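You operate a simulated robot arm through the tools that you are given. There is no shell and no other tool. Be economical: measure what you need, move in short steps, check, and stop when the job is done.

You run a simulated two-armed robot. Do the job below in one go: nothing can be reset, and whatever is moved stays where it is left.

TASK
Hold the button tin still, pull its lid off and tip all the buttons into the wooden bowl.
Fine: lay the tin's lid on the fixed part, stand the tin back, then set the wooden lid on the bowl.
Where things are to end (x, y in the base frame): button tin lid within 0.06 m of [0.83, 0.23].
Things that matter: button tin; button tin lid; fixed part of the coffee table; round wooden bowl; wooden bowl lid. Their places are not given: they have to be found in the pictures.

The check looks at the end state, three seconds after you hand in, the way a careful person would. Anything else that was tipped, shoved, dropped, spilled or broken makes it a failure. A push-on lid holds only when it is set on centred and level and pressed home; a screw cap is set on level and turned clockwise until tight.

THE ROBOT
Two 7-joint arms with two-finger parallel grippers on one trunk that stands fixed in place. Base frame: the origin is at the foot of the trunk, x ahead of it, y to its left, z up. Units: m, rad, N and s.
The left shoulder is at [0.07, 0.163, 0.795], the right one opposite. With the tool pointing down near the work surface each hand reaches from about 0.38 to 0.88 m from the base axis, measured 20 degrees to its own side. Payload 3.43 kg a hand.
Tool frame (each hand has its own): the origin (TCP) lies between the finger pads and is the grasp point; the fingertips stand 0.034 m ahead of it; z points along the fingers, y is the line along which they close. The gripper opens to 0.128 m. The fingers are 0.024 m wide and 0.012 m thick; the gripper's body (0.048 by 0.13 m) begins 0.096 m behind the TCP.
Orientation is that of the tool frame in the base frame, as [roll, pitch, yaw] about the fixed x, y, z axes, in that order (R = Rz(yaw) Ry(pitch) Rx(roll)). With the fingers straight down and closing along the base's y, the tool's x points along the base's -x, its y along +y and its z along -z.

THE INTERFACE
- The arms move only by the tool nudge_tool. It takes "left_motion", "right_motion" or both (then of equal length, played together; a hand with none holds still); each is a list of rows, each a list of 7 numbers: the turn, a rotation vector about the tool's x, y, z in rad, then the shift along the tool's x, y, z in cm, then the gripper command, from -1 (shut) to 1 (fully open), values between in proportion. In form: [[ax, ay, az, tx, ty, tz, gripper], ...]. A call has 1 to 12 rows; each row shifts and turns the commanded pose from where the row before left it, along the tool's axes as they then stand. A row lasts 0.2 s, in which the tool goes at most 0.05 m and 0.15 rad; a call with a longer step from one row to the next is refused whole, and so is a gripper value outside its range. A pose out of reach is approached as far as the arm can. The call stops where the force on the tool passes 40 N (or 10 N more than at its start, if that is more) or the arm is blocked; 0.2 s more then pass. The fingers move at their own pace (about 0.153 m/s each) and stop on an object; they squeeze with about 40 N. The grip force told is the motor's: it shows also when the fingers shut on nothing. Time passes only in rows, and 0.2 s behind the last, so rows that do not move let the fingers close. The reply holds the time, the measured pose of the TCP, the force on the tool along the base axes, the opening and the grip force, in the units named above and with some noise, with the torque about the TCP (base axes, N m) and any sound that the robot's microphone picked up.
- Cameras (640 x 400 px; columns grow to the right, rows downward): "scene" is now at [0.1378, 0.0202, 1.0253]; the picture's right is [0.22, -0.98, 0.00], its down [-0.56, -0.12, -0.82] and it looks along [0.80, 0.18, -0.57] (base axes); focal length 293 px, centre (320, 200). "left" rides on the left gripper at [0.076, 0.011, -0.16] in its tool frame; the picture's right is [-0.15, 0.99, 0.00], its down [-0.88, -0.13, -0.46] and it looks along [-0.45, -0.07, 0.89] (tool axes); focal length 234 px, centre (320, 200). "right" rides on the right gripper at [0.076, -0.011, -0.16] in its tool frame; the picture's right is [0.15, 0.99, 0.00], its down [-0.88, 0.13, -0.46] and it looks along [-0.45, 0.07, 0.89] (tool axes); focal length 234 px, centre (320, 200).
- grab_frame(camera): a new picture of that camera. It takes no simulated time.
- move_column(by): slides the trunk up (or, below 0, down) by that many m; the arms and the scene camera ride with it, the base frame stays. It gives what a move gives, with no picture.
- pan_tilt(pan, tilt): turns the head with the scene camera to pan (to the left, within 1.501 rad either way) and tilt (down, from -0.506 to 1.204), counted from straight ahead of the robot. It gives what a move gives.
- point_at(camera, pixels): for up to 12 pixels [column, row] of the newest picture of that camera ("zoom" is the newest enlarged one), the place [x, y, z] in the base frame of the surface seen there, good to about 0.003 m. It takes no simulated time.
- enlarge(camera, box): a new picture of the part [left, top, right, bottom] of that camera's present view, enlarged. It takes no simulated time.
- finish_job(): hands the job in; it is judged then, once.

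Keep the steps short. Do not move on a guess: measure, check each grasp and each placing, and mend mistakes. In all there are 80 turns and 64 pictures (those below and enlarged ones count). Leave the grippers open and the arms clear of the work at the hand-in unless told otherwise, and finish with a single line.

The tools are called after "Call:" as a command line: name --argument value ..., lists and objects as JSON in quotes. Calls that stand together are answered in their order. nudge_tool: Moves the arms, as the interface text tells. Its arguments: {"type":"object","properties":{"left_motion":{"type":"array","items":{"type":"array","items":{"type":"number"}}},"right_motion":{"type":"array","items":{"type":"array","items":{"type":"number"}}}},"required":[]} The other tools are called the same way: move_column (by) slides the trunk up or down; pan_tilt (pan, tilt) turns the head that bears the scene camera; grab_frame (camera) takes a picture; point_at (camera, pixels) gives the place of the surface under pixels of a picture; enlarge (camera, box) takes an enlarged picture of a part of a camera's view; finish_job () hands the job in.

At the start:

```text
clock: 0.0
left_position: [0.4886, 0.4644, 0.8106]
left_ee_rot: [-3.141, -0.001, -3.142]
left_wrist_force: [0.1, 0.1, 1.0]
left_wrist_torque: [-0.02, -0.03, -0.02]
left_opening: 0.1278
left_finger_force: 0.0
right_position: [0.7072, -0.1428, 0.7803]
right_ee_rot: [-3.14, 0.001, -3.141]
right_wrist_force: [0.0, -0.2, -0.4]
right_wrist_torque: [0.0, -0.02, 0.0]
right_opening: 0.1278
right_finger_force: 0.1
trunk travel left (down, up): [-0.275, 0.665]
head pan, tilt: [0.216, 0.606]
```

scene: 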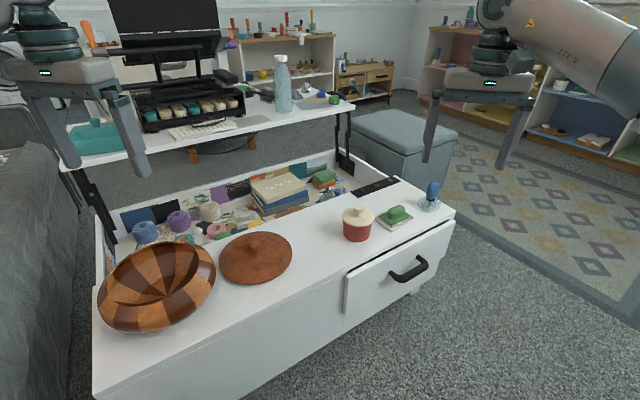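
right: 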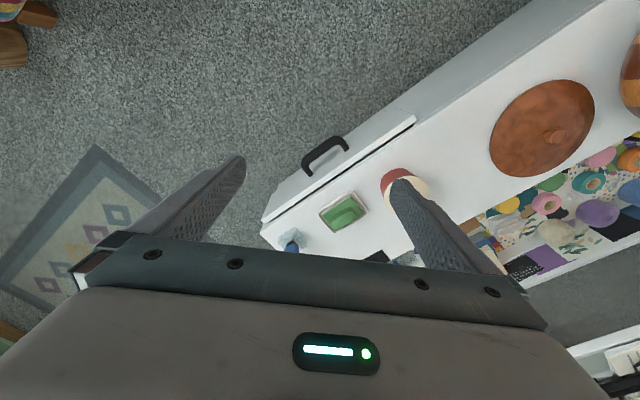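
left: 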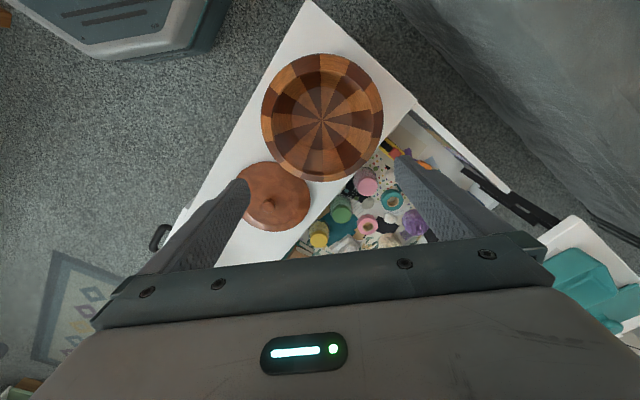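

I see the red tin with its cream lid at about (358,224), the wooden lid at (256,258), the bowl at (158,287) and the white fixed strip. I'll enlarge the tin and measure points.

Call:
enlarge --camera "scene" --box '[300, 160, 460, 260]'

Call:
point_at --camera "scene" --pixels '[[256, 238], [222, 262], [290, 255], [256, 281], [160, 296], [100, 300], [214, 262], [160, 243], [155, 331], [320, 240], [300, 290], [343, 270]]'

```text
4.00 times, centred on (380, 210) of scene
```

zoom: 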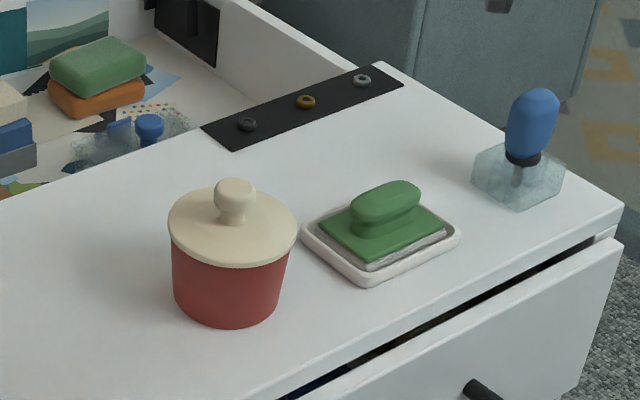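

```text
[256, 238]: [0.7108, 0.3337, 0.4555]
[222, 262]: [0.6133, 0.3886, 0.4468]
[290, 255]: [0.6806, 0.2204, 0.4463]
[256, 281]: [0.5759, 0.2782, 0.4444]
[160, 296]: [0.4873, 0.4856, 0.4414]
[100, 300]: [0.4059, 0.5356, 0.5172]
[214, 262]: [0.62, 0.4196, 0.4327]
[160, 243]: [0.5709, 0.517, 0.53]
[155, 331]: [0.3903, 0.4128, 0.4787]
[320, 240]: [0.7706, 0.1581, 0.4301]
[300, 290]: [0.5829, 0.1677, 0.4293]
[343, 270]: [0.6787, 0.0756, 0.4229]
```

Call:
point_at --camera "zoom" --pixels '[[235, 185], [235, 210], [170, 212], [297, 230], [230, 265], [228, 325], [173, 290], [284, 290], [205, 195], [303, 235], [130, 170], [20, 260]]'

Call:
point_at --camera "scene" --pixels '[[310, 215], [290, 222], [330, 205], [340, 205], [256, 245], [188, 250], [120, 265], [210, 290], [110, 325], [254, 233], [315, 225], [330, 215]]'

Call:
enlarge --camera "scene" --box '[80, 200, 320, 350]'

```text
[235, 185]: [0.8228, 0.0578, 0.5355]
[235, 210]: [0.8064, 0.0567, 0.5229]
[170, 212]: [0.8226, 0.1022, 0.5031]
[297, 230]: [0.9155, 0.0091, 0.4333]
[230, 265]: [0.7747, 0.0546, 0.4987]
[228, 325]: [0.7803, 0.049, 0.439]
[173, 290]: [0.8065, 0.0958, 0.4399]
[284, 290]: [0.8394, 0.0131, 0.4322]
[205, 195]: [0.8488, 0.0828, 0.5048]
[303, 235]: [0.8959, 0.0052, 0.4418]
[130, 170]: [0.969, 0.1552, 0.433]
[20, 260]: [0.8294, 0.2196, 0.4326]
```

```text
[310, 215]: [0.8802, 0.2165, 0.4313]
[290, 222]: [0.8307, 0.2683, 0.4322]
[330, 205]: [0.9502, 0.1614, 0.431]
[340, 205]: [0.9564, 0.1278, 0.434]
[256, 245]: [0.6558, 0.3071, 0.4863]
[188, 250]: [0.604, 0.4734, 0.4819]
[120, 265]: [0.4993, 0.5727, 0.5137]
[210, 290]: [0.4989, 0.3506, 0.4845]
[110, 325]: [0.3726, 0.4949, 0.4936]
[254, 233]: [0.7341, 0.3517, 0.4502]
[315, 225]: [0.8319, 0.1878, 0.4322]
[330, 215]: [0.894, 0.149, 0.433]
```

```text
2.67 times, centred on (200, 275) of scene
```

zoom: 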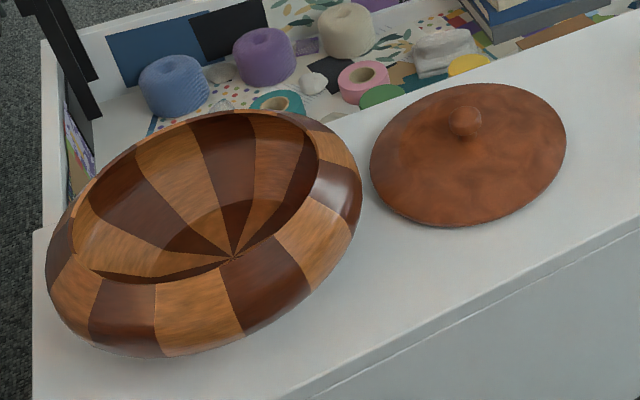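

The tin centre is near (0.817, 0.056). Next I'll measure the pad tray next to it and the table edge, so the fingers can pass clear, and the bowl rim and wooden lid too.

Call:
point_at --camera "zoom" --pixels '[[465, 112], [465, 122], [372, 165], [566, 140], [470, 226], [400, 105], [540, 95], [440, 222], [300, 130], [90, 250], [240, 268], [160, 160]]'

Call:
point_at --camera "scene" --pixels '[[376, 218], [391, 230], [414, 220], [397, 209], [400, 215], [360, 260], [400, 238], [380, 250], [347, 300], [362, 243], [345, 237], [370, 238]]'

```text
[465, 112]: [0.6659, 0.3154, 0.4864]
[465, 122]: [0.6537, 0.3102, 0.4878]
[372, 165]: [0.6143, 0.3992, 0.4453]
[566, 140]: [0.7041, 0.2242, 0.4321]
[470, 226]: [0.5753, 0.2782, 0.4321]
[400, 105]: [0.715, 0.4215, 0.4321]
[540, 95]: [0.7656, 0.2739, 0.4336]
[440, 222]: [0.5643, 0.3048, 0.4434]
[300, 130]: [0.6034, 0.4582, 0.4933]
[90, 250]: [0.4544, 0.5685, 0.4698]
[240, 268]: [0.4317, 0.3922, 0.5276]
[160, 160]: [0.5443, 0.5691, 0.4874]
```

```text
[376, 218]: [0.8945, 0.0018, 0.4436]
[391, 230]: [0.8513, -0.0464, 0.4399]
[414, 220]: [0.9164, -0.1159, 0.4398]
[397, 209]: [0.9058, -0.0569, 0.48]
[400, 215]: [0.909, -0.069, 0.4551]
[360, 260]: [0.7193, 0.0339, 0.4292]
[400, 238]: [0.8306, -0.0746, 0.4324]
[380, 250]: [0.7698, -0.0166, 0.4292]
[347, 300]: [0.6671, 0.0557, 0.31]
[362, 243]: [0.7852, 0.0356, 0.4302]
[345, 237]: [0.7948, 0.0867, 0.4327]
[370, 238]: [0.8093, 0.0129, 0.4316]
```

The tray's edge runs parallel to the approach direction at 45° (perpendicular to the table front), with about 9 cm to spare. The right hand will hold the tin from the front at that heading, 30° below horizontal. I'll start turning the right hand at height, with its opening preset to about 0.11.

Call:
nudge_tool --right_motion '[[0, 0, 0, -0.37, 3.33, 3.33, 0.72], [0, 0, 0, -0.37, 3.33, 3.33, 0.72], [0, 0, 0, -0.37, 3.33, 3.33, 0.72], [0, 0, -0.131, 0, 0, 0, 0.72], [0, 0, -0.131, 0, 0, 0, 0.72], [0, 0, -0.131, 0, 0, 0, 0.72], [0, 0, -0.131, 0, 0, 0, 0.72], [0, 0, -0.131, 0, 0, 0, 0.72], [0, 0, -0.131, 0, 0, 0, 0.72], [0, -0.15, 0, 0, 0, 0, 0.72], [0, -0.15, 0, 0, 0, 0, 0.72], [0, -0.15, 0, 0, 0, 0, 0.72]]'

Call:
nudge_tool --right_motion '[[0, -0.15, 0, 0, 0, 0, 0.72], [0, -0.15, 0, 0, 0, 0, 0.72], [0, -0.15, 0, 0, 0, 0, 0.72], [0, -0.147, 0, 0, 0, 0, 0.72], [0, 0, 0, 0, 0, 0, 0.72]]'

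```text
clock: 2.6
left_position: [0.4876, 0.4643, 0.8112]
left_ee_rot: [3.141, 0.0, -3.141]
left_wrist_force: [0.2, 0.2, 0.3]
left_wrist_torque: [-0.04, -0.01, -0.05]
left_opening: 0.128
left_finger_force: 0.2
right_position: [0.7183, -0.0435, 0.6799]
right_ee_rot: [3.14, 0.452, -2.357]
right_wrist_force: [0.1, -0.4, -0.3]
right_wrist_torque: [-0.02, 0.01, 0.01]
right_opening: 0.1101
right_finger_force: 0.0
trunk travel left (down, up): [-0.275, 0.665]
head pan, tilt: [0.216, 0.606]
```

```text
clock: 3.8
left_position: [0.4894, 0.4643, 0.8123]
left_ee_rot: [3.141, 0.001, -3.141]
left_wrist_force: [-1.2, 0.0, 0.6]
left_wrist_torque: [-0.01, 0.0, 0.01]
left_opening: 0.1276
left_finger_force: 0.2
right_position: [0.7197, -0.0433, 0.68]
right_ee_rot: [3.141, 1.047, -2.358]
right_wrist_force: [-0.1, 0.3, 0.3]
right_wrist_torque: [-0.01, -0.02, 0.0]
right_opening: 0.1101
right_finger_force: 0.1
trunk travel left (down, up): [-0.275, 0.665]
head pan, tilt: [0.216, 0.606]
```

The orientation is right. Next, straight down 13.9 cm to the pre-grasp, then a look.

Call:
nudge_tool --right_motion '[[0, 0, 0, 4.0, 0, 2.31, 0.72], [0, 0, 0, 4.0, 0, 2.31, 0.72], [0, 0, 0, 4.0, 0, 2.31, 0.72], [0, 0, 0, 0, 0, 0, 0.72]]'

Call:
grab_frame --camera "scene"

Call:
grab_frame --camera "right"

```text
clock: 4.8
left_position: [0.489, 0.4646, 0.8112]
left_ee_rot: [3.141, 0.0, 3.141]
left_wrist_force: [-0.4, -0.3, -0.1]
left_wrist_torque: [-0.02, 0.04, 0.03]
left_opening: 0.128
left_finger_force: 0.1
right_position: [0.7187, -0.0481, 0.544]
right_ee_rot: [-3.141, 1.047, -2.356]
right_wrist_force: [-0.6, -0.3, -1.1]
right_wrist_torque: [0.0, -0.02, 0.03]
right_opening: 0.1099
right_finger_force: 0.0
trunk travel left (down, up): [-0.275, 0.665]
head pan, tilt: [0.216, 0.606]
```

```text
58 pictures are left
```

scene: 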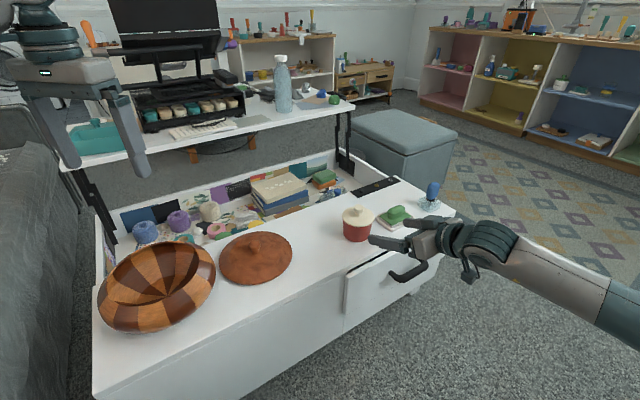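

```text
57 pictures are left
```

right: 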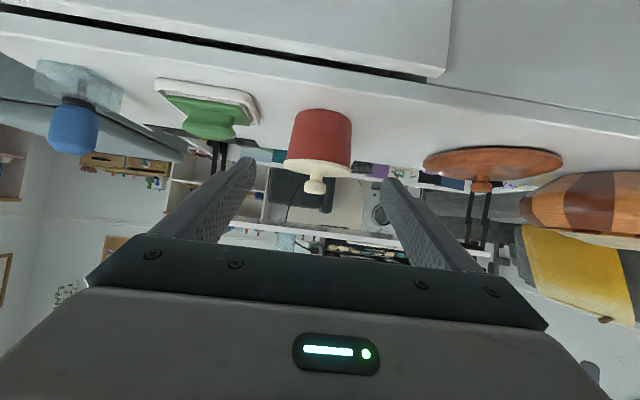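

The tin sits between the open fingers. I'll measure its centre and lid edge from this camera.

Call:
point_at --camera "right" --pixels '[[320, 115], [319, 150], [292, 125], [350, 130], [318, 170], [285, 162], [349, 168], [316, 190], [318, 158]]'

```text
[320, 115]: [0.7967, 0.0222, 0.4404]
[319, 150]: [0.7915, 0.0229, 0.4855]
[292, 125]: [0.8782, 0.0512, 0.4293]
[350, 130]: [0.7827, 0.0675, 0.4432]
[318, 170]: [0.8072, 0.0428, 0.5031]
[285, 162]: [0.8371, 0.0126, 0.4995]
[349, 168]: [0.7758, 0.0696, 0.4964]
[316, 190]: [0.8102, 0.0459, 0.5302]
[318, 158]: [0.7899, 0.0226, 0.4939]
```

The lateral alignment is within about 1 mm. I'll go in 15.2 cm along the fingers, then check before closing.

Call:
nudge_tool --right_motion '[[0, 0, 0, 0, 0, 3.0, 0.72], [0, 0, 0, 0, 0, 3.0, 0.72], [0, 0, 0, 0, 0, 3.0, 0.72], [0, 0, 0, 0, 0, 3.0, 0.72], [0, 0, 0, 0, 0, 3.2, 0.72], [0, 0, 0, 0, 0, 0, 0.72]]'

Call:
enlarge --camera "scene" --box '[300, 160, 460, 260]'

Call:
grab_frame --camera "right"

```text
clock: 6.2
left_position: [0.4878, 0.4646, 0.8106]
left_ee_rot: [-3.141, 0.001, -3.141]
left_wrist_force: [0.5, 0.5, 0.0]
left_wrist_torque: [-0.01, 0.0, 0.02]
left_opening: 0.128
left_finger_force: 0.1
right_position: [0.811, 0.051, 0.4647]
right_ee_rot: [3.139, 1.045, -2.357]
right_wrist_force: [-0.5, 0.0, -0.3]
right_wrist_torque: [0.01, -0.02, -0.02]
right_opening: 0.1102
right_finger_force: 0.0
trunk travel left (down, up): [-0.275, 0.665]
head pan, tilt: [0.216, 0.606]
```

```text
4.00 times, centred on (380, 210) of scene
```

zoom: 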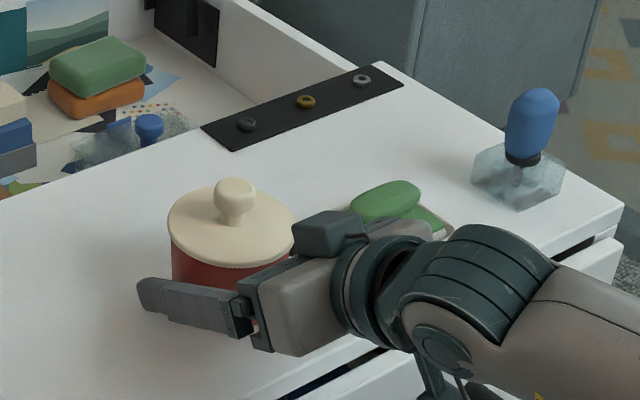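

```text
55 pictures are left
```

right: 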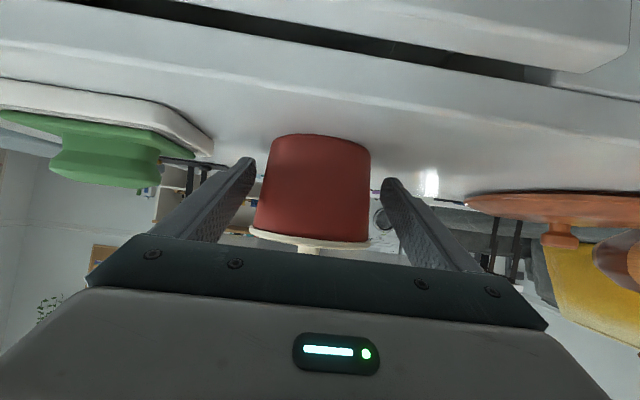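

The tin is centred with gaps on both sides and below the lid rim. I'll close.

Call:
nudge_tool --right_motion '[[0, 0, 0, 0, 0, 0, 0.4], [0, 0, 0, 0, 0, 0, 0.2], [0, 0, 0, 0, 0, 0, 0], [0, 0, 0, 0, 0, 0, -0.3], [0, 0, 0, 0, 0, 0, -0.3]]'

Call:
enlarge --camera "scene" --box '[300, 160, 460, 260]'

```text
clock: 7.4
left_position: [0.4893, 0.4647, 0.8113]
left_ee_rot: [-3.141, -0.001, -3.141]
left_wrist_force: [-0.5, -0.1, -0.6]
left_wrist_torque: [0.01, -0.02, 0.03]
left_opening: 0.1282
left_finger_force: 0.2
right_position: [0.8112, 0.0502, 0.4663]
right_ee_rot: [-3.142, 1.047, -2.357]
right_wrist_force: [-0.6, 0.1, 0.3]
right_wrist_torque: [0.07, 0.0, 0.01]
right_opening: 0.0852
right_finger_force: 40.4
trunk travel left (down, up): [-0.275, 0.665]
head pan, tilt: [0.216, 0.606]
```

```text
4.00 times, centred on (380, 210) of scene
```

zoom: 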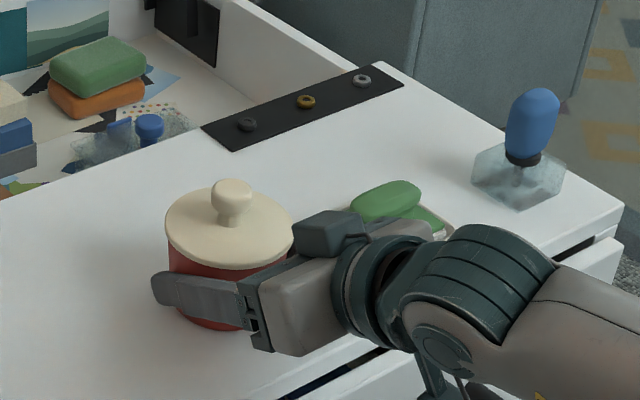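

It's gripped at 0.085 with 40 N, and the tin stands upright. Next I'll measure the knob for the left hand.

Call:
point_at --camera "zoom" --pixels '[[232, 183], [232, 190], [214, 192], [249, 192], [232, 200], [221, 215], [240, 215], [232, 222], [170, 205], [231, 270], [210, 192]]'

```text
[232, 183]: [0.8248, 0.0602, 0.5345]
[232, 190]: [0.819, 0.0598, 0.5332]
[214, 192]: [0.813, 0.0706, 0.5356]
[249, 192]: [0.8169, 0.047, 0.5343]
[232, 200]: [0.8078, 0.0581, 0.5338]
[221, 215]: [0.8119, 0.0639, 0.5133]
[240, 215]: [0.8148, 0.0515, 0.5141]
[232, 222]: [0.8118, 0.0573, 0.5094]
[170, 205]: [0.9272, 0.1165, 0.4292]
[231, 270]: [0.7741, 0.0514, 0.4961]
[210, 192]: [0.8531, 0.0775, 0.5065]
```

The knob is centred at about (0.819, 0.059), its top near 0.537. I'll bring the left hand above it at height, then yaw it 45° so that its camera side stays clear of the right arm.

Call:
nudge_tool --left_motion '[[0, 0, 0, -2.75, -3.38, 1.09, 0.5], [0, 0, 0, -2.75, -3.38, 1.09, 0.2], [0, 0, 0, -2.75, -3.38, 1.09, 0], [0, 0, 0, -2.75, -3.38, 1.09, -0.22], [0, 0, 0, -2.75, -3.38, 1.09, -0.22], [0, 0, 0, -2.75, -3.38, 1.09, -0.22], [0, 0, 0, -2.75, -3.38, 1.09, -0.22], [0, 0, 0, -2.75, -3.38, 1.09, -0.22], [0, 0, 0, -2.75, -3.38, 1.09, -0.22], [0, 0, 0, -2.75, -3.38, 1.09, -0.22], [0, 0, 0, -2.75, -3.38, 1.09, -0.22], [0, 0, 0, -2.75, -3.38, 1.09, -0.22]]'

Call:
nudge_tool --left_motion '[[0, 0, 0.131, 0, 0, 0, -0.22], [0, 0, 0.131, 0, 0, 0, -0.22], [0, 0, 0.131, 0, 0, 0, -0.22], [0, 0, 0.131, 0, 0, 0, -0.22], [0, 0, 0.131, 0, 0, 0, -0.22], [0, 0, 0.131, 0, 0, 0, -0.22], [0, 0, 0, 0, 0, 0, -0.22], [0, 0, 0, 0, 0, 0, -0.22]]'

Call:
grab_frame --camera "left"

```text
clock: 10.0
left_position: [0.8077, 0.0657, 0.6764]
left_ee_rot: [-3.141, 0.001, 3.14]
left_wrist_force: [0.8, 0.3, -1.2]
left_wrist_torque: [-0.07, 0.04, 0.05]
left_opening: 0.0502
left_finger_force: 0.1
left hand out of reach, approached as far as the arm can: row 12
right_position: [0.8113, 0.0505, 0.4661]
right_ee_rot: [-3.14, 1.045, -2.356]
right_wrist_force: [0.1, -1.4, 2.9]
right_wrist_torque: [0.12, 0.07, 0.04]
right_opening: 0.0853
right_finger_force: 39.8
trunk travel left (down, up): [-0.275, 0.665]
head pan, tilt: [0.216, 0.606]
```

```text
clock: 11.8
left_position: [0.807, 0.067, 0.6771]
left_ee_rot: [3.138, 0.001, 2.354]
left_wrist_force: [0.3, -0.1, -0.6]
left_wrist_torque: [-0.01, 0.0, 0.0]
left_opening: 0.0497
left_finger_force: 0.1
right_position: [0.8114, 0.0508, 0.4659]
right_ee_rot: [3.141, 1.045, -2.354]
right_wrist_force: [0.3, -1.0, -0.2]
right_wrist_torque: [0.03, -0.03, -0.01]
right_opening: 0.085
right_finger_force: 40.3
trunk travel left (down, up): [-0.275, 0.665]
head pan, tilt: [0.216, 0.606]
```

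```text
53 pictures are left
```

left: 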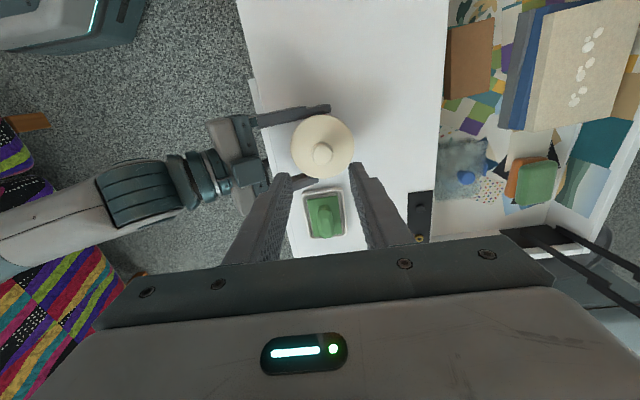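

The knob is visible at (322,153). I'll measure it from here.

Call:
point_at --camera "left" --pixels '[[322, 153], [322, 145], [331, 153], [313, 153], [322, 162], [292, 148], [354, 148], [322, 116], [322, 178]]'

Call:
nudge_tool --left_motion '[[0, 0, 0, 0, 0, 3, -0.22], [0, 0, 0, 0, 0, 3, -0.22], [0, 0, 0, 0, 0, 0, -0.22]]'

```text
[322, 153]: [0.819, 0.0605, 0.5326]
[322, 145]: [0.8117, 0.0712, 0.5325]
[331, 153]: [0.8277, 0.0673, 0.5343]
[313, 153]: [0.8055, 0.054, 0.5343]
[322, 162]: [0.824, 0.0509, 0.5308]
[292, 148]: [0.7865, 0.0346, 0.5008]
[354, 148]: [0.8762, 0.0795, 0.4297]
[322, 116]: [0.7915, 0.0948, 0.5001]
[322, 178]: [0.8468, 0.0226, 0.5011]
```

```text
clock: 12.6
left_position: [0.8124, 0.064, 0.6177]
left_ee_rot: [-3.14, -0.004, 2.356]
left_wrist_force: [0.0, -0.6, -1.0]
left_wrist_torque: [0.0, 0.0, 0.02]
left_opening: 0.0499
left_finger_force: 0.0
left hand out of reach, approached as far as the arm can: row 2
right_position: [0.8112, 0.0503, 0.4664]
right_ee_rot: [3.139, 1.045, -2.355]
right_wrist_force: [0.0, -0.2, 1.4]
right_wrist_torque: [-0.03, -0.05, 0.0]
right_opening: 0.0851
right_finger_force: 39.5
trunk travel left (down, up): [-0.275, 0.665]
head pan, tilt: [0.216, 0.606]
```

The knob is confirmed at (0.818, 0.0605), about 5 mm beyond straight-down reach. I'll yaw back so the hand faces outward and tilt it 8° outward to gain reach.

Call:
nudge_tool --left_motion '[[0, 0, -0.131, 0, 0, 0, -0.22], [0, 0, -0.131, 0, 0, 0, -0.22], [0, 0, -0.131, 0, 0, 0, -0.22], [0, 0, -0.131, 0, 0, 0, -0.22], [0, 0, -0.13, 0, 0, 0, -0.22], [0, -0.14, 0, 0, 0, 0, -0.22], [0, 0, 0, 0, 0, 0, -0.22]]'

```text
clock: 14.2
left_position: [0.8456, 0.0569, 0.6217]
left_ee_rot: [-3.141, 0.138, 3.009]
left_wrist_force: [0.2, 0.8, 0.3]
left_wrist_torque: [-0.01, -0.02, -0.03]
left_opening: 0.0495
left_finger_force: 0.1
left hand out of reach, approached as far as the arm can: row 6
right_position: [0.8111, 0.0514, 0.466]
right_ee_rot: [3.14, 1.044, -2.356]
right_wrist_force: [-0.8, -0.3, -0.5]
right_wrist_torque: [0.03, 0.02, 0.01]
right_opening: 0.0853
right_finger_force: 40.4
trunk travel left (down, up): [-0.275, 0.665]
head pan, tilt: [0.216, 0.606]
```

It settled at (0.846, 0.057, 0.622). I'll bring it back over the knob and down to about z 0.58.

Call:
nudge_tool --left_motion '[[0, 0, 0, 1.65, 0, 1.78, -0.22], [0, 0, 0, 1.65, 0, 1.78, -0.22], [0, 0, 0, 0, 0, 0, -0.22]]'

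Call:
grab_frame --camera "left"

```text
clock: 15.0
left_position: [0.8451, 0.0545, 0.5834]
left_ee_rot: [-3.141, 0.136, 3.009]
left_wrist_force: [-0.4, 0.1, -0.3]
left_wrist_torque: [-0.01, -0.02, 0.0]
left_opening: 0.0498
left_finger_force: 0.0
left hand out of reach, approached as far as the arm can: row 1, 2
right_position: [0.8118, 0.0505, 0.466]
right_ee_rot: [3.139, 1.045, -2.355]
right_wrist_force: [-0.1, 0.0, 0.1]
right_wrist_torque: [-0.02, 0.0, 0.0]
right_opening: 0.0853
right_finger_force: 39.8
trunk travel left (down, up): [-0.275, 0.665]
head pan, tilt: [0.216, 0.606]
```

```text
52 pictures are left
```

left: 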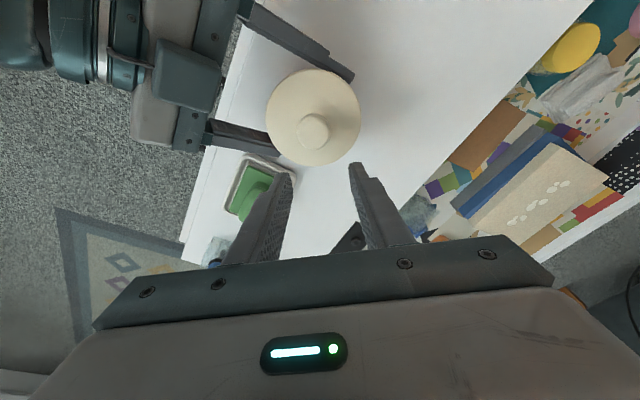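

It's still reported out of reach and 2.7 cm too far out. I'll pull back toward −x in small steps.

Call:
nudge_tool --left_motion '[[0, 0, 0, 1.5, 0, 0, -0.22], [0, 0, 0, 1.0, 0, 0, -0.22], [0, 0, 0, 0, 0, 0, -0.22]]'

```text
clock: 15.8
left_position: [0.8478, 0.0533, 0.5831]
left_ee_rot: [3.142, 0.138, 3.01]
left_wrist_force: [0.8, 0.0, 0.1]
left_wrist_torque: [-0.02, 0.02, -0.02]
left_opening: 0.0503
left_finger_force: 0.1
left hand out of reach, approached as far as the arm can: row 1, 2
right_position: [0.8102, 0.0497, 0.4658]
right_ee_rot: [3.14, 1.046, -2.357]
right_wrist_force: [0.4, 0.1, -0.2]
right_wrist_torque: [0.0, 0.01, 0.0]
right_opening: 0.0854
right_finger_force: 40.0
trunk travel left (down, up): [-0.275, 0.665]
head pan, tilt: [0.216, 0.606]
```

Call:
nudge_tool --left_motion '[[0, 0, 0, 2.5, 0, 0, -0.22], [0, 0, 0, 2.5, 0, 0, -0.22], [0, 0, 0, 0, 0, 0, -0.22]]'

```text
clock: 16.6
left_position: [0.845, 0.0485, 0.5775]
left_ee_rot: [3.139, 0.137, 3.008]
left_wrist_force: [0.9, 0.9, 0.7]
left_wrist_torque: [-0.01, -0.02, -0.04]
left_opening: 0.0501
left_finger_force: 0.1
left hand out of reach, approached as far as the arm can: row 1, 2
right_position: [0.81, 0.0505, 0.4664]
right_ee_rot: [3.141, 1.045, -2.355]
right_wrist_force: [1.1, -0.1, -0.3]
right_wrist_torque: [0.02, 0.03, 0.02]
right_opening: 0.0853
right_finger_force: 40.0
trunk travel left (down, up): [-0.275, 0.665]
head pan, tilt: [0.216, 0.606]
```

The elbow seems locked straight. I'll retract further, inward and up, to free it.

Call:
nudge_tool --left_motion '[[0, 0, 0, 3, 1, -2, -0.22], [0, 0, 0, 3, 1, -2, -0.22], [0, 0, 0, 3, 1, -2, -0.22], [0, 0, 0, 0, 0, 0, -0.22]]'

Call:
grab_frame --camera "scene"

```text
clock: 17.6
left_position: [0.846, 0.0612, 0.6192]
left_ee_rot: [3.141, 0.137, 3.007]
left_wrist_force: [0.0, 0.7, 0.2]
left_wrist_torque: [0.02, -0.02, 0.0]
left_opening: 0.0497
left_finger_force: 0.0
left hand out of reach, approached as far as the arm can: row 1, 2, 3
right_position: [0.8109, 0.0504, 0.466]
right_ee_rot: [3.139, 1.045, -2.356]
right_wrist_force: [-0.7, -0.9, 0.2]
right_wrist_torque: [-0.02, -0.02, 0.0]
right_opening: 0.0852
right_finger_force: 40.1
trunk travel left (down, up): [-0.275, 0.665]
head pan, tilt: [0.216, 0.606]
```

```text
51 pictures are left
```

scene: 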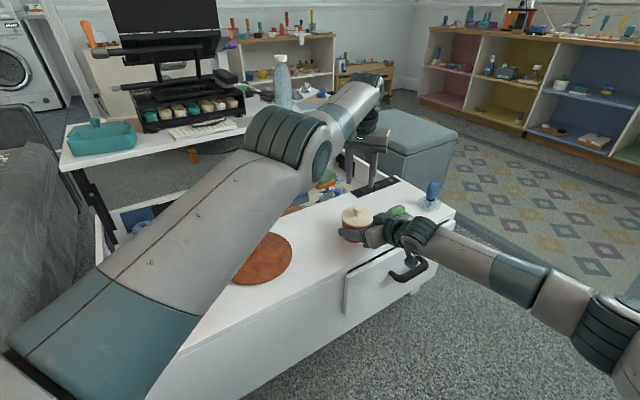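

Radial retreat has no effect with the elbow locked. I'll sweep sideways and up to give the solver room.

Call:
nudge_tool --left_motion '[[0, 0, 0, 1, 3.5, -3, -0.22], [0, 0, 0, 1, 3.5, -3, -0.22], [0, 0, 0, 2, 3.5, -2, -0.22], [0, 0, 0, 3, 3.5, 0, -0.22], [0, 0, 0, 4, 2, 0, -0.22], [0, 0, 0, 4, 2, 0, -0.22], [0, 0, 0, 0, 0, 0, -0.22]]'

```text
clock: 19.2
left_position: [0.8534, 0.259, 0.7046]
left_ee_rot: [-3.141, 0.135, 3.008]
left_wrist_force: [-0.7, 0.3, -1.0]
left_wrist_torque: [0.02, 0.02, 0.03]
left_opening: 0.0498
left_finger_force: 0.1
left hand out of reach, approached as far as the arm can: row 1, 2, 3, 4, 5, 6
right_position: [0.8096, 0.0502, 0.468]
right_ee_rot: [3.14, 1.045, -2.358]
right_wrist_force: [0.5, -0.3, -0.8]
right_wrist_torque: [-0.04, 0.01, 0.0]
right_opening: 0.0853
right_finger_force: 40.3
trunk travel left (down, up): [-0.275, 0.665]
head pan, tilt: [0.216, 0.606]
```

Call:
nudge_tool --left_motion '[[0, 0, 0, 4.5, 0.5, -1.5, -0.22], [0, 0, 0, 4.5, 0.5, -1.5, -0.22], [0, 0, 0, 4.5, 0.5, -1.5, -0.22], [0, 0, 0, 4.5, 0.5, -1.5, -0.22], [0, 0, 0, 4.5, 0.5, -1.5, -0.22], [0, 0, 0, 4.5, 0.5, -1.5, -0.22], [0, 0, 0, 0, 0, 0, -0.22]]'

```text
clock: 20.8
left_position: [0.817, 0.345, 0.8153]
left_ee_rot: [-3.139, 0.136, 3.009]
left_wrist_force: [0.5, 0.1, -0.2]
left_wrist_torque: [0.03, 0.0, 0.0]
left_opening: 0.0502
left_finger_force: 0.1
left hand out of reach, approached as far as the arm can: row 1, 2, 3, 4, 5, 6
right_position: [0.8107, 0.052, 0.4655]
right_ee_rot: [3.14, 1.045, -2.357]
right_wrist_force: [-0.1, -0.6, 0.4]
right_wrist_torque: [0.0, -0.01, -0.01]
right_opening: 0.0851
right_finger_force: 39.8
trunk travel left (down, up): [-0.275, 0.665]
head pan, tilt: [0.216, 0.606]
```

Call:
nudge_tool --left_motion '[[0, 0, 0, 4.8, 0.6, 0, 0], [0, 0, 0, 4.8, 0.6, 0, 0], [0, 0, 0, 4.8, 0.6, 0, 0], [0, 0, 0, 4.8, 0.6, 0, 0], [0, 0, 0, 4.8, 0.6, 0, 0], [0, 0, 0, 4.8, 0.6, 0, 0], [0, 0, 0, 4.8, 0.6, 0, 0], [0, 0, 0, 4.8, 0.6, 0, 0], [0, 0, 0, 4.8, 0.6, 0, 0], [0, 0, 0, 4.8, 0.6, 0, 0], [0, 0, 0, 0, 0, 0, 0]]'

```text
clock: 23.2
left_position: [0.697, 0.5806, 0.8974]
left_ee_rot: [-3.139, 0.138, 3.011]
left_wrist_force: [0.4, -0.4, 0.6]
left_wrist_torque: [0.02, 0.03, 0.0]
left_opening: 0.0638
left_finger_force: 0.0
left hand out of reach, approached as far as the arm can: row 1, 2, 3, 4, 5, 6, 7, 8, 9, 10
right_position: [0.8115, 0.0508, 0.4662]
right_ee_rot: [3.14, 1.046, -2.356]
right_wrist_force: [-0.7, -0.3, -0.1]
right_wrist_torque: [0.0, -0.01, -0.05]
right_opening: 0.085
right_finger_force: 39.9
trunk travel left (down, up): [-0.275, 0.665]
head pan, tilt: [0.216, 0.606]
```

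The arm still slides at full stretch. I'll look at its shape and test whether it drifts with empty rows.

Call:
nudge_tool --left_motion '[[0, 0, 0, 0, 0, 0, 0], [0, 0, 0, 0, 0, 0, 0]]'

Call:
grab_frame --camera "scene"

```text
clock: 23.8
left_position: [0.6969, 0.581, 0.896]
left_ee_rot: [-3.141, 0.139, 3.01]
left_wrist_force: [-0.1, 0.2, 0.2]
left_wrist_torque: [-0.01, -0.01, -0.02]
left_opening: 0.064
left_finger_force: 0.1
right_position: [0.8119, 0.051, 0.4661]
right_ee_rot: [3.139, 1.046, -2.356]
right_wrist_force: [0.6, -0.3, 0.4]
right_wrist_torque: [0.01, 0.07, 0.02]
right_opening: 0.0851
right_finger_force: 40.0
trunk travel left (down, up): [-0.275, 0.665]
head pan, tilt: [0.216, 0.606]
```

```text
50 pictures are left
```

scene: 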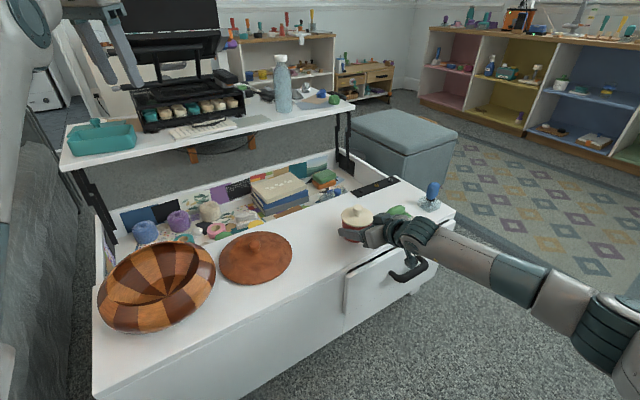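

The commanded pose resets to the measured one. I'll try retreating straight toward the shoulder from here.

Call:
nudge_tool --left_motion '[[0, 0, 0, 3.4, -2.9, 0.1, 0], [0, 0, 0, 3.4, -2.9, 0.1, 0], [0, 0, 0, 3.4, -2.9, 0.1, 0], [0, 0, 0, 3.4, -2.9, 0.1, 0], [0, 0, 0, 0, 0, 0, 0]]'

```text
clock: 25.0
left_position: [0.6856, 0.5529, 0.9448]
left_ee_rot: [-3.14, 0.138, 3.009]
left_wrist_force: [0.3, 0.1, -1.2]
left_wrist_torque: [-0.04, -0.02, -0.02]
left_opening: 0.0641
left_finger_force: 0.1
left hand out of reach, approached as far as the arm can: row 1, 2, 3, 4
right_position: [0.8102, 0.0506, 0.467]
right_ee_rot: [3.141, 1.045, -2.357]
right_wrist_force: [-0.3, 0.1, 0.6]
right_wrist_torque: [-0.02, 0.04, -0.01]
right_opening: 0.0848
right_finger_force: 40.4
trunk travel left (down, up): [-0.275, 0.665]
head pan, tilt: [0.216, 0.606]
```

It's moving in slowly. I'll undo the outward tilt, which was when it locked.

Call:
nudge_tool --left_motion '[[0, 0.14, 0, 0, 0, 0, 0], [0, 0, 0, 3, -2, 1, 0], [0, 0, 0, 3, -2, 1, 0], [0, 0, 0, 3, -2, 1, 0], [0, 0, 0, 0, 0, 0, 0]]'

```text
clock: 26.2
left_position: [0.6825, 0.5554, 0.9462]
left_ee_rot: [-3.139, 0.137, 3.011]
left_wrist_force: [0.4, -0.2, 0.0]
left_wrist_torque: [-0.01, 0.0, 0.0]
left_opening: 0.0642
left_finger_force: 0.1
left hand out of reach, approached as far as the arm can: row 1, 2, 3, 4
right_position: [0.8108, 0.0508, 0.4663]
right_ee_rot: [3.14, 1.045, -2.356]
right_wrist_force: [0.8, -1.1, 0.3]
right_wrist_torque: [-0.01, 0.01, 0.0]
right_opening: 0.0851
right_finger_force: 39.9
trunk travel left (down, up): [-0.275, 0.665]
head pan, tilt: [0.216, 0.606]
```

The turn was refused too. I'll turn the head to look at the left arm's posture.

Call:
pan_tilt --pan 0.75 --tilt 0.1

Call:
grab_frame --camera "scene"

```text
clock: 27.2
left_position: [0.6816, 0.555, 0.9451]
left_ee_rot: [-3.138, 0.135, 3.008]
left_wrist_force: [-0.4, 0.2, -0.2]
left_wrist_torque: [-0.01, 0.02, -0.01]
left_opening: 0.0641
left_finger_force: 0.1
right_position: [0.8106, 0.0504, 0.465]
right_ee_rot: [3.139, 1.046, -2.356]
right_wrist_force: [-0.3, -0.4, -0.4]
right_wrist_torque: [-0.03, 0.04, 0.01]
right_opening: 0.0853
right_finger_force: 40.7
trunk travel left (down, up): [-0.275, 0.665]
head pan, tilt: [0.75, 0.099]
```

```text
49 pictures are left
```

scene: 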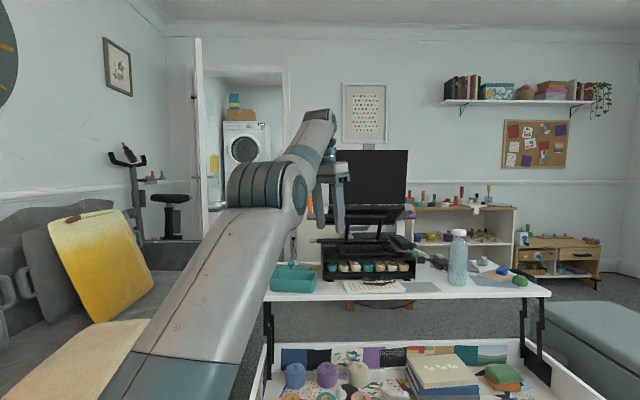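

The elbow is straight. I'll sweep toward −y (tangential) with some inward motion, to bend it.

Call:
nudge_tool --left_motion '[[0, 0, 0, 0.5, -4, 2, 0], [0, 0, 0, 0.5, -4, 2, 0], [0, 0, 0, 0.5, -4, 2, 0], [0, 0, 0, 0.5, -4, 2, 0], [0, 0, 0, 1, -4, 2, 0], [0, 0, 0, 2, -4, 0, 0], [0, 0, 0, 3, -3, 0, 0], [0, 0, 0, 3, -3, 0, 0], [0, 0, 0, 0, 0, 0, 0]]'

```text
clock: 29.2
left_position: [0.7605, 0.3277, 0.9416]
left_ee_rot: [-3.141, 0.136, 3.009]
left_wrist_force: [-0.2, -0.3, 0.0]
left_wrist_torque: [-0.02, -0.01, -0.02]
left_opening: 0.064
left_finger_force: 0.0
left hand out of reach, approached as far as the arm can: row 1, 2, 3, 4, 5, 6, 7, 8
right_position: [0.8101, 0.0499, 0.4663]
right_ee_rot: [3.14, 1.046, -2.354]
right_wrist_force: [0.0, 0.3, 0.0]
right_wrist_torque: [-0.04, -0.01, -0.01]
right_opening: 0.085
right_finger_force: 39.4
trunk travel left (down, up): [-0.275, 0.665]
head pan, tilt: [0.75, 0.099]
```

Still locked. I'll test whether pitching the tool further outward is accepted.

Call:
nudge_tool --left_motion '[[0, -0.14, 0, 4, 0, 0, 0], [0, -0.14, 0, 4, 0, 0, 0], [0, -0.14, 0, 4, 0, 0, 0], [0, -0.14, 0, 4, 0, 0, 0], [0, 0, 0, 0, 0, 0, 0]]'

```text
clock: 30.4
left_position: [0.8252, 0.3762, 1.0147]
left_ee_rot: [-3.137, 0.59, 3.008]
left_wrist_force: [-0.5, 1.0, 0.6]
left_wrist_torque: [0.01, 0.0, 0.02]
left_opening: 0.064
left_finger_force: 0.1
left hand out of reach, approached as far as the arm can: row 1, 2, 3, 4
right_position: [0.8118, 0.0493, 0.4656]
right_ee_rot: [3.139, 1.044, -2.356]
right_wrist_force: [0.0, 0.4, 0.0]
right_wrist_torque: [-0.03, 0.0, -0.01]
right_opening: 0.0853
right_finger_force: 39.7
trunk travel left (down, up): [-0.275, 0.665]
head pan, tilt: [0.75, 0.099]
```

Call:
nudge_tool --left_motion '[[0, 0, 0, 3.7, -0.5, -1.5, 0], [0, 0, 0, 3.7, -0.5, -1.5, 0], [0, 0, 0, 3.7, -0.5, -1.5, 0], [0, 0, 0, 3.7, -0.5, -1.5, 0], [0, 0, 0, 3.7, -0.5, -1.5, 0], [0, 0, 0, 3.7, -0.5, -1.5, 0], [0, 0, 0, 3.7, -0.5, -1.5, 0], [0, 0, 0, 3.7, -0.5, -1.5, 0], [0, 0, 0, 0, 0, 0, 0]]'

```text
clock: 32.4
left_position: [0.7469, 0.4434, 1.0997]
left_ee_rot: [-3.139, 0.624, 3.008]
left_wrist_force: [0.5, -0.9, 0.4]
left_wrist_torque: [0.0, 0.02, 0.02]
left_opening: 0.064
left_finger_force: 0.0
left hand out of reach, approached as far as the arm can: row 1, 2, 3, 4, 5, 6, 7, 8
right_position: [0.8109, 0.0506, 0.4671]
right_ee_rot: [3.14, 1.045, -2.356]
right_wrist_force: [0.8, 0.2, -0.6]
right_wrist_torque: [-0.02, 0.03, -0.01]
right_opening: 0.0849
right_finger_force: 40.4
trunk travel left (down, up): [-0.275, 0.665]
head pan, tilt: [0.75, 0.099]
```

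The replies suggest the command may have piled up behind the robot. I'll test by driving it forward and watching the response; the hand is high and clear.

Call:
nudge_tool --left_motion '[[0, 0, 0, -4.05, 0.6, 2.65, 0], [0, 0, 0, -4.05, 0.6, 2.65, 0], [0, 0, 0, -4.05, 0.6, 2.65, 0], [0, 0, 0, -4.05, 0.6, 2.65, 0], [0, 0, 0, -4.05, 0.6, 2.65, 0], [0, 0, 0, -4.05, 0.6, 2.65, 0], [0, 0, 0, -4.05, 0.6, 2.65, 0], [0, 0, 0, -4.05, 0.6, 2.65, 0], [0, 0, 0, -4.05, 0.6, 2.65, 0], [0, 0, 0, -4.05, 0.6, 2.65, 0], [0, 0, 0, -4.05, 0.6, 2.65, 0], [0, 0, 0, -4.05, 0.6, 2.65, 0]]'

```text
clock: 35.0
left_position: [0.8731, 0.4258, 0.9162]
left_ee_rot: [-3.137, 0.621, 3.011]
left_wrist_force: [0.1, 0.3, 0.3]
left_wrist_torque: [-0.03, 0.03, -0.05]
left_opening: 0.0638
left_finger_force: 0.1
left hand out of reach, approached as far as the arm can: row 1, 2, 3, 4, 5, 6, 7, 8, 9, 10, 11, 12
right_position: [0.8124, 0.0516, 0.4655]
right_ee_rot: [3.14, 1.046, -2.359]
right_wrist_force: [2.2, -0.1, 2.2]
right_wrist_torque: [0.27, -0.26, -0.04]
right_opening: 0.0852
right_finger_force: 39.9
trunk travel left (down, up): [-0.275, 0.665]
head pan, tilt: [0.75, 0.099]
```

Call:
nudge_tool --left_motion '[[0, 0, 0, 2.3, 0, 3.2, 0], [0, 0, 0, 2.3, 0, 3.2, 0], [0, 0, 0, 2.3, 0, 3.2, 0], [0, 0, 0, 2.3, 0, 3.2, 0], [0, 0, 0, 0, 0, 0, 0]]'

```text
clock: 36.2
left_position: [0.8693, 0.4276, 0.7652]
left_ee_rot: [-3.139, 0.626, 3.011]
left_wrist_force: [0.4, -0.1, 0.0]
left_wrist_torque: [0.01, 0.0, 0.0]
left_opening: 0.064
left_finger_force: 0.1
right_position: [0.811, 0.0509, 0.4655]
right_ee_rot: [3.14, 1.046, -2.355]
right_wrist_force: [-0.5, -0.3, -1.4]
right_wrist_torque: [0.02, -0.01, 0.02]
right_opening: 0.0849
right_finger_force: 39.3
trunk travel left (down, up): [-0.275, 0.665]
head pan, tilt: [0.75, 0.099]
```

It's unlocked, with full control again. I'll now retreat, reduce the tilt to about 20°, and stay well inside reach from here on.

Call:
nudge_tool --left_motion '[[0, 0, 0, 3.25, -1, -2.3, -0.1], [0, 0, 0, 3.25, -1, -2.3, -0.22], [0, 0, 0, 3.25, -1, -2.3, -0.22], [0, 0, 0, 3.25, -1, -2.3, -0.22], [0, 0.09, 0, 0, 0, 0, -0.22], [0, 0.09, 0, 0, 0, 0, -0.22], [0, 0.095, 0, 0, 0, 0, -0.22], [0, 0, 0, 0, 0, 0, -0.22]]'

Call:
pan_tilt --pan 0.216 --tilt 0.606

```text
clock: 38.0
left_position: [0.7058, 0.4062, 0.7609]
left_ee_rot: [-3.14, 0.349, 3.011]
left_wrist_force: [0.1, -0.3, 0.4]
left_wrist_torque: [-0.01, -0.01, 0.04]
left_opening: 0.0495
left_finger_force: 0.1
right_position: [0.8108, 0.0509, 0.4652]
right_ee_rot: [3.14, 1.044, -2.356]
right_wrist_force: [0.2, 0.1, -1.2]
right_wrist_torque: [-0.03, -0.01, 0.01]
right_opening: 0.085
right_finger_force: 39.6
trunk travel left (down, up): [-0.275, 0.665]
head pan, tilt: [0.75, 0.099]
```

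```text
clock: 38.9
left_position: [0.7049, 0.4067, 0.7606]
left_ee_rot: [-3.139, 0.351, 3.009]
left_wrist_force: [0.3, -0.4, 0.4]
left_wrist_torque: [0.01, -0.02, 0.02]
left_opening: 0.0496
left_finger_force: 0.1
right_position: [0.8104, 0.0498, 0.4661]
right_ee_rot: [3.138, 1.045, -2.357]
right_wrist_force: [-0.3, 0.3, -1.8]
right_wrist_torque: [-0.01, 0.0, -0.03]
right_opening: 0.085
right_finger_force: 40.4
trunk travel left (down, up): [-0.275, 0.665]
head pan, tilt: [0.216, 0.606]
```

Call:
nudge_tool --left_motion '[[0, 0, 0, -0.76, -3.65, 1.94, -0.22], [0, 0, 0, -0.76, -3.65, 1.94, -0.22], [0, 0, 0, -0.76, -3.65, 1.94, -0.22], [0, 0, 0, -0.76, -3.65, 1.94, -0.22], [0, 0, 0, -0.76, -3.65, 1.94, -0.22], [0, 0, 0, -0.76, -3.65, 1.94, -0.22], [0, 0, 0, -0.76, -3.65, 1.94, -0.22], [0, 0, 0, -0.76, -3.65, 1.94, -0.22], [0, 0, 0, -0.76, -3.65, 1.94, -0.22], [0, 0, 0, 0, 0, 0, -0.22]]'

Call:
grab_frame --camera "left"

```text
clock: 41.1
left_position: [0.7825, 0.0658, 0.6219]
left_ee_rot: [-3.14, 0.35, 3.008]
left_wrist_force: [0.7, -0.6, 1.0]
left_wrist_torque: [0.03, -0.01, 0.01]
left_opening: 0.0498
left_finger_force: 0.1
right_position: [0.8109, 0.0498, 0.4664]
right_ee_rot: [3.139, 1.046, -2.355]
right_wrist_force: [0.3, 0.2, -0.8]
right_wrist_torque: [0.03, 0.04, -0.01]
right_opening: 0.0849
right_finger_force: 40.4
trunk travel left (down, up): [-0.275, 0.665]
head pan, tilt: [0.216, 0.606]
```

```text
48 pictures are left
```

left: 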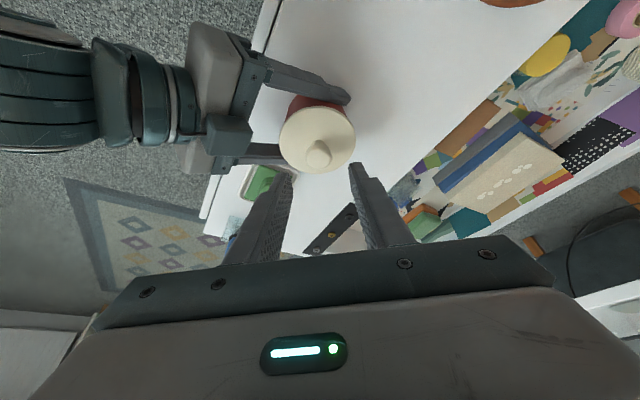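

I'm in place within reach. I'll re-measure the knob from here at (318,155).

Call:
point_at --camera "left" --pixels '[[318, 152], [318, 145], [326, 152], [310, 152], [318, 162], [300, 120], [335, 135]]'

```text
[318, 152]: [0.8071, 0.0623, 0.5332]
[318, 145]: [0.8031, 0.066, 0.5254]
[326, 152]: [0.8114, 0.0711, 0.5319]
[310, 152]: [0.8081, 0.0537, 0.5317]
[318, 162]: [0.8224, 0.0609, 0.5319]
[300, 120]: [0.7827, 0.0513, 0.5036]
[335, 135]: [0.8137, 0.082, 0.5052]
```

Call:
nudge_tool --left_motion '[[0, 0, 0, -0.04, 0, 2.06, -0.22], [0, 0, 0, -0.04, 0, 2.06, -0.22], [0, 0, 0, -0.04, 0, 2.06, -0.22], [0, 0, 0, -0.04, 0, 2.06, -0.22], [0, 0, 0, 0, 0, 0, -0.22]]'

Call:
enlarge --camera "left" --box '[220, 80, 420, 205]'

Call:
enlarge --camera "scene" --box '[300, 140, 460, 240]'

```text
clock: 42.3
left_position: [0.814, 0.0627, 0.5447]
left_ee_rot: [-3.14, 0.349, 3.01]
left_wrist_force: [0.4, -0.1, -0.5]
left_wrist_torque: [0.01, 0.02, -0.01]
left_opening: 0.05
left_finger_force: 0.0
right_position: [0.8103, 0.0503, 0.4652]
right_ee_rot: [3.139, 1.045, -2.356]
right_wrist_force: [-0.2, 0.7, -0.5]
right_wrist_torque: [-0.02, -0.02, 0.03]
right_opening: 0.0849
right_finger_force: 40.2
trunk travel left (down, up): [-0.275, 0.665]
head pan, tilt: [0.216, 0.606]
```

```text
3.20 times, centred on (320, 142) of left
```

zoom: 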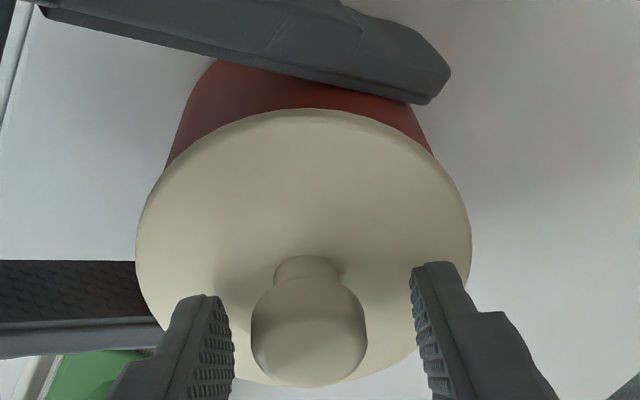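

```text
4.00 times, centred on (380, 190) of scene
```

zoom: 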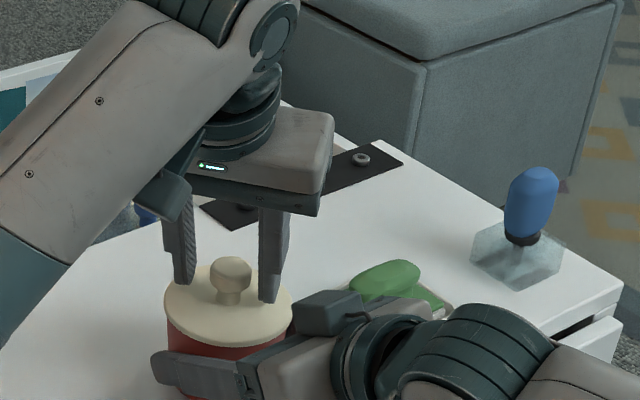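

The knob sits about 3 mm toward the right-hand finger. I'll shift by that, then close.

Call:
nudge_tool --left_motion '[[0, 0, 0, 0, -0.3, 0, -0.22], [0, 0, 0, 0, 0, 0, -0.4], [0, 0, 0, 0, 0, 0, -0.6], [0, 0, 0, 0, 0, 0, -0.8], [0, 0, 0, 0, 0, 0, -1], [0, 0, 0, 0, 0, 0, -1]]'

Call:
enlarge --camera "left" --box '[220, 80, 420, 205]'

```text
clock: 43.7
left_position: [0.8139, 0.0597, 0.5429]
left_ee_rot: [-3.138, 0.35, 3.011]
left_wrist_force: [1.0, 1.2, 0.5]
left_wrist_torque: [0.02, -0.06, -0.02]
left_opening: 0.0252
left_finger_force: 40.2
right_position: [0.8108, 0.0496, 0.466]
right_ee_rot: [3.14, 1.046, -2.357]
right_wrist_force: [-1.1, -0.4, -1.8]
right_wrist_torque: [0.04, -0.04, -0.03]
right_opening: 0.085
right_finger_force: 39.4
trunk travel left (down, up): [-0.275, 0.665]
head pan, tilt: [0.216, 0.606]
```

```text
3.20 times, centred on (320, 142) of left
```

zoom: 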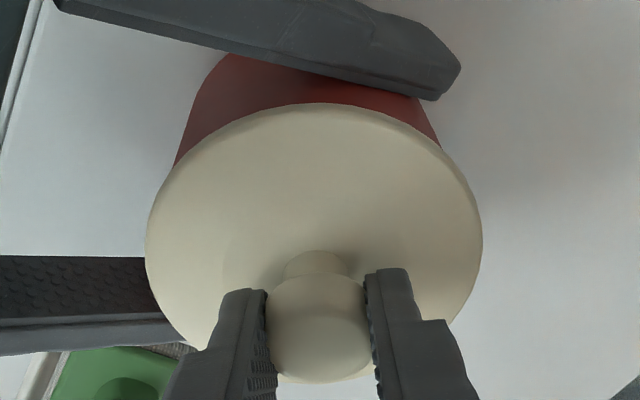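

The knob is gripped at 0.025 with 40 N. I'll pull straight up in 5 mm steps.

Call:
nudge_tool --left_motion '[[0, 0, 0, -0.17, 0, -0.47, -1], [0, 0, 0, -0.17, 0, -0.47, -1], [0, 0, 0, -0.17, 0, -0.47, -1], [0, 0, 0, -0.17, 0, -0.47, -1], [0, 0, 0, -0.17, 0, -0.47, -1]]'

Call:
enlarge --camera "scene" --box '[300, 140, 460, 240]'

```text
clock: 44.9
left_position: [0.8121, 0.0579, 0.5699]
left_ee_rot: [-3.14, 0.351, 3.009]
left_wrist_force: [-0.5, 0.2, -0.2]
left_wrist_torque: [0.04, 0.01, 0.0]
left_opening: 0.0251
left_finger_force: 40.5
right_position: [0.8116, 0.051, 0.4662]
right_ee_rot: [3.139, 1.044, -2.357]
right_wrist_force: [0.1, 0.4, -0.7]
right_wrist_torque: [-0.02, -0.01, 0.0]
right_opening: 0.0849
right_finger_force: 40.2
trunk travel left (down, up): [-0.275, 0.665]
head pan, tilt: [0.216, 0.606]
```

```text
4.00 times, centred on (380, 190) of scene
```

zoom: 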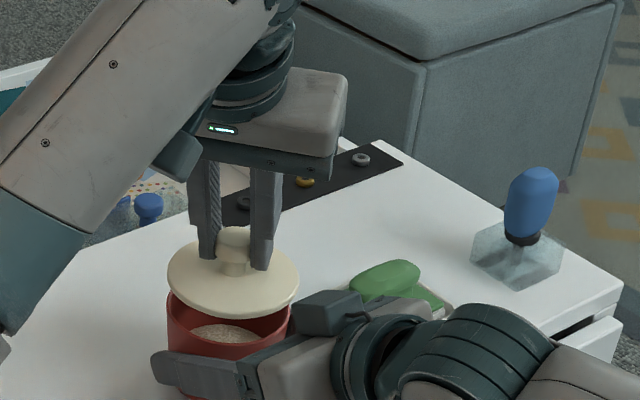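

The lid came off level and the buttons are visible inside. I'll raise it, carry it to about (0.81, 0.21), well inside the strip, and lower it to just above the surface.

Call:
nudge_tool --left_motion '[[0, 0, 0, -1.03, 0, -2.82, -1], [0, 0, 0, -1.03, 0, -2.82, -1], [0, 0, 0, 0.62, 3.82, -0.22, -1], [0, 0, 0, 0.62, 3.82, -0.22, -1], [0, 0, 0, 0.62, 3.82, -0.22, -1], [0, 0, 0, 0.62, 3.82, -0.22, -1], [0, 0, 0, 1.07, 0, 2.93, -1], [0, 0, 0, 1.07, 0, 2.93, -1], [0, 0, 0, 1.07, 0, 2.93, -1], [0, 0, 0, 1.07, 0, 2.93, -1], [0, 0, 0, 0, 0, 0, -1]]'

Call:
enlarge --camera "scene" --box '[240, 140, 400, 240]'

```text
clock: 47.3
left_position: [0.8106, 0.2096, 0.5031]
left_ee_rot: [3.141, 0.351, 3.009]
left_wrist_force: [0.9, -1.2, 0.3]
left_wrist_torque: [0.01, -0.01, -0.02]
left_opening: 0.025
left_finger_force: 40.1
right_position: [0.8116, 0.0502, 0.4657]
right_ee_rot: [3.14, 1.047, -2.355]
right_wrist_force: [-0.5, 0.9, -1.3]
right_wrist_torque: [-0.01, 0.0, -0.02]
right_opening: 0.0851
right_finger_force: 39.9
trunk travel left (down, up): [-0.275, 0.665]
head pan, tilt: [0.216, 0.606]
```

```text
4.00 times, centred on (320, 190) of scene
```

zoom: 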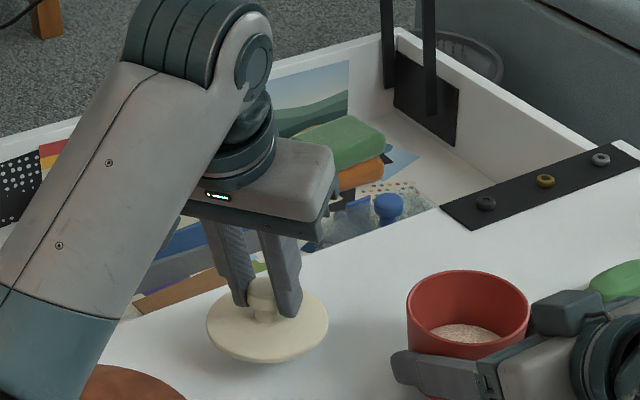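

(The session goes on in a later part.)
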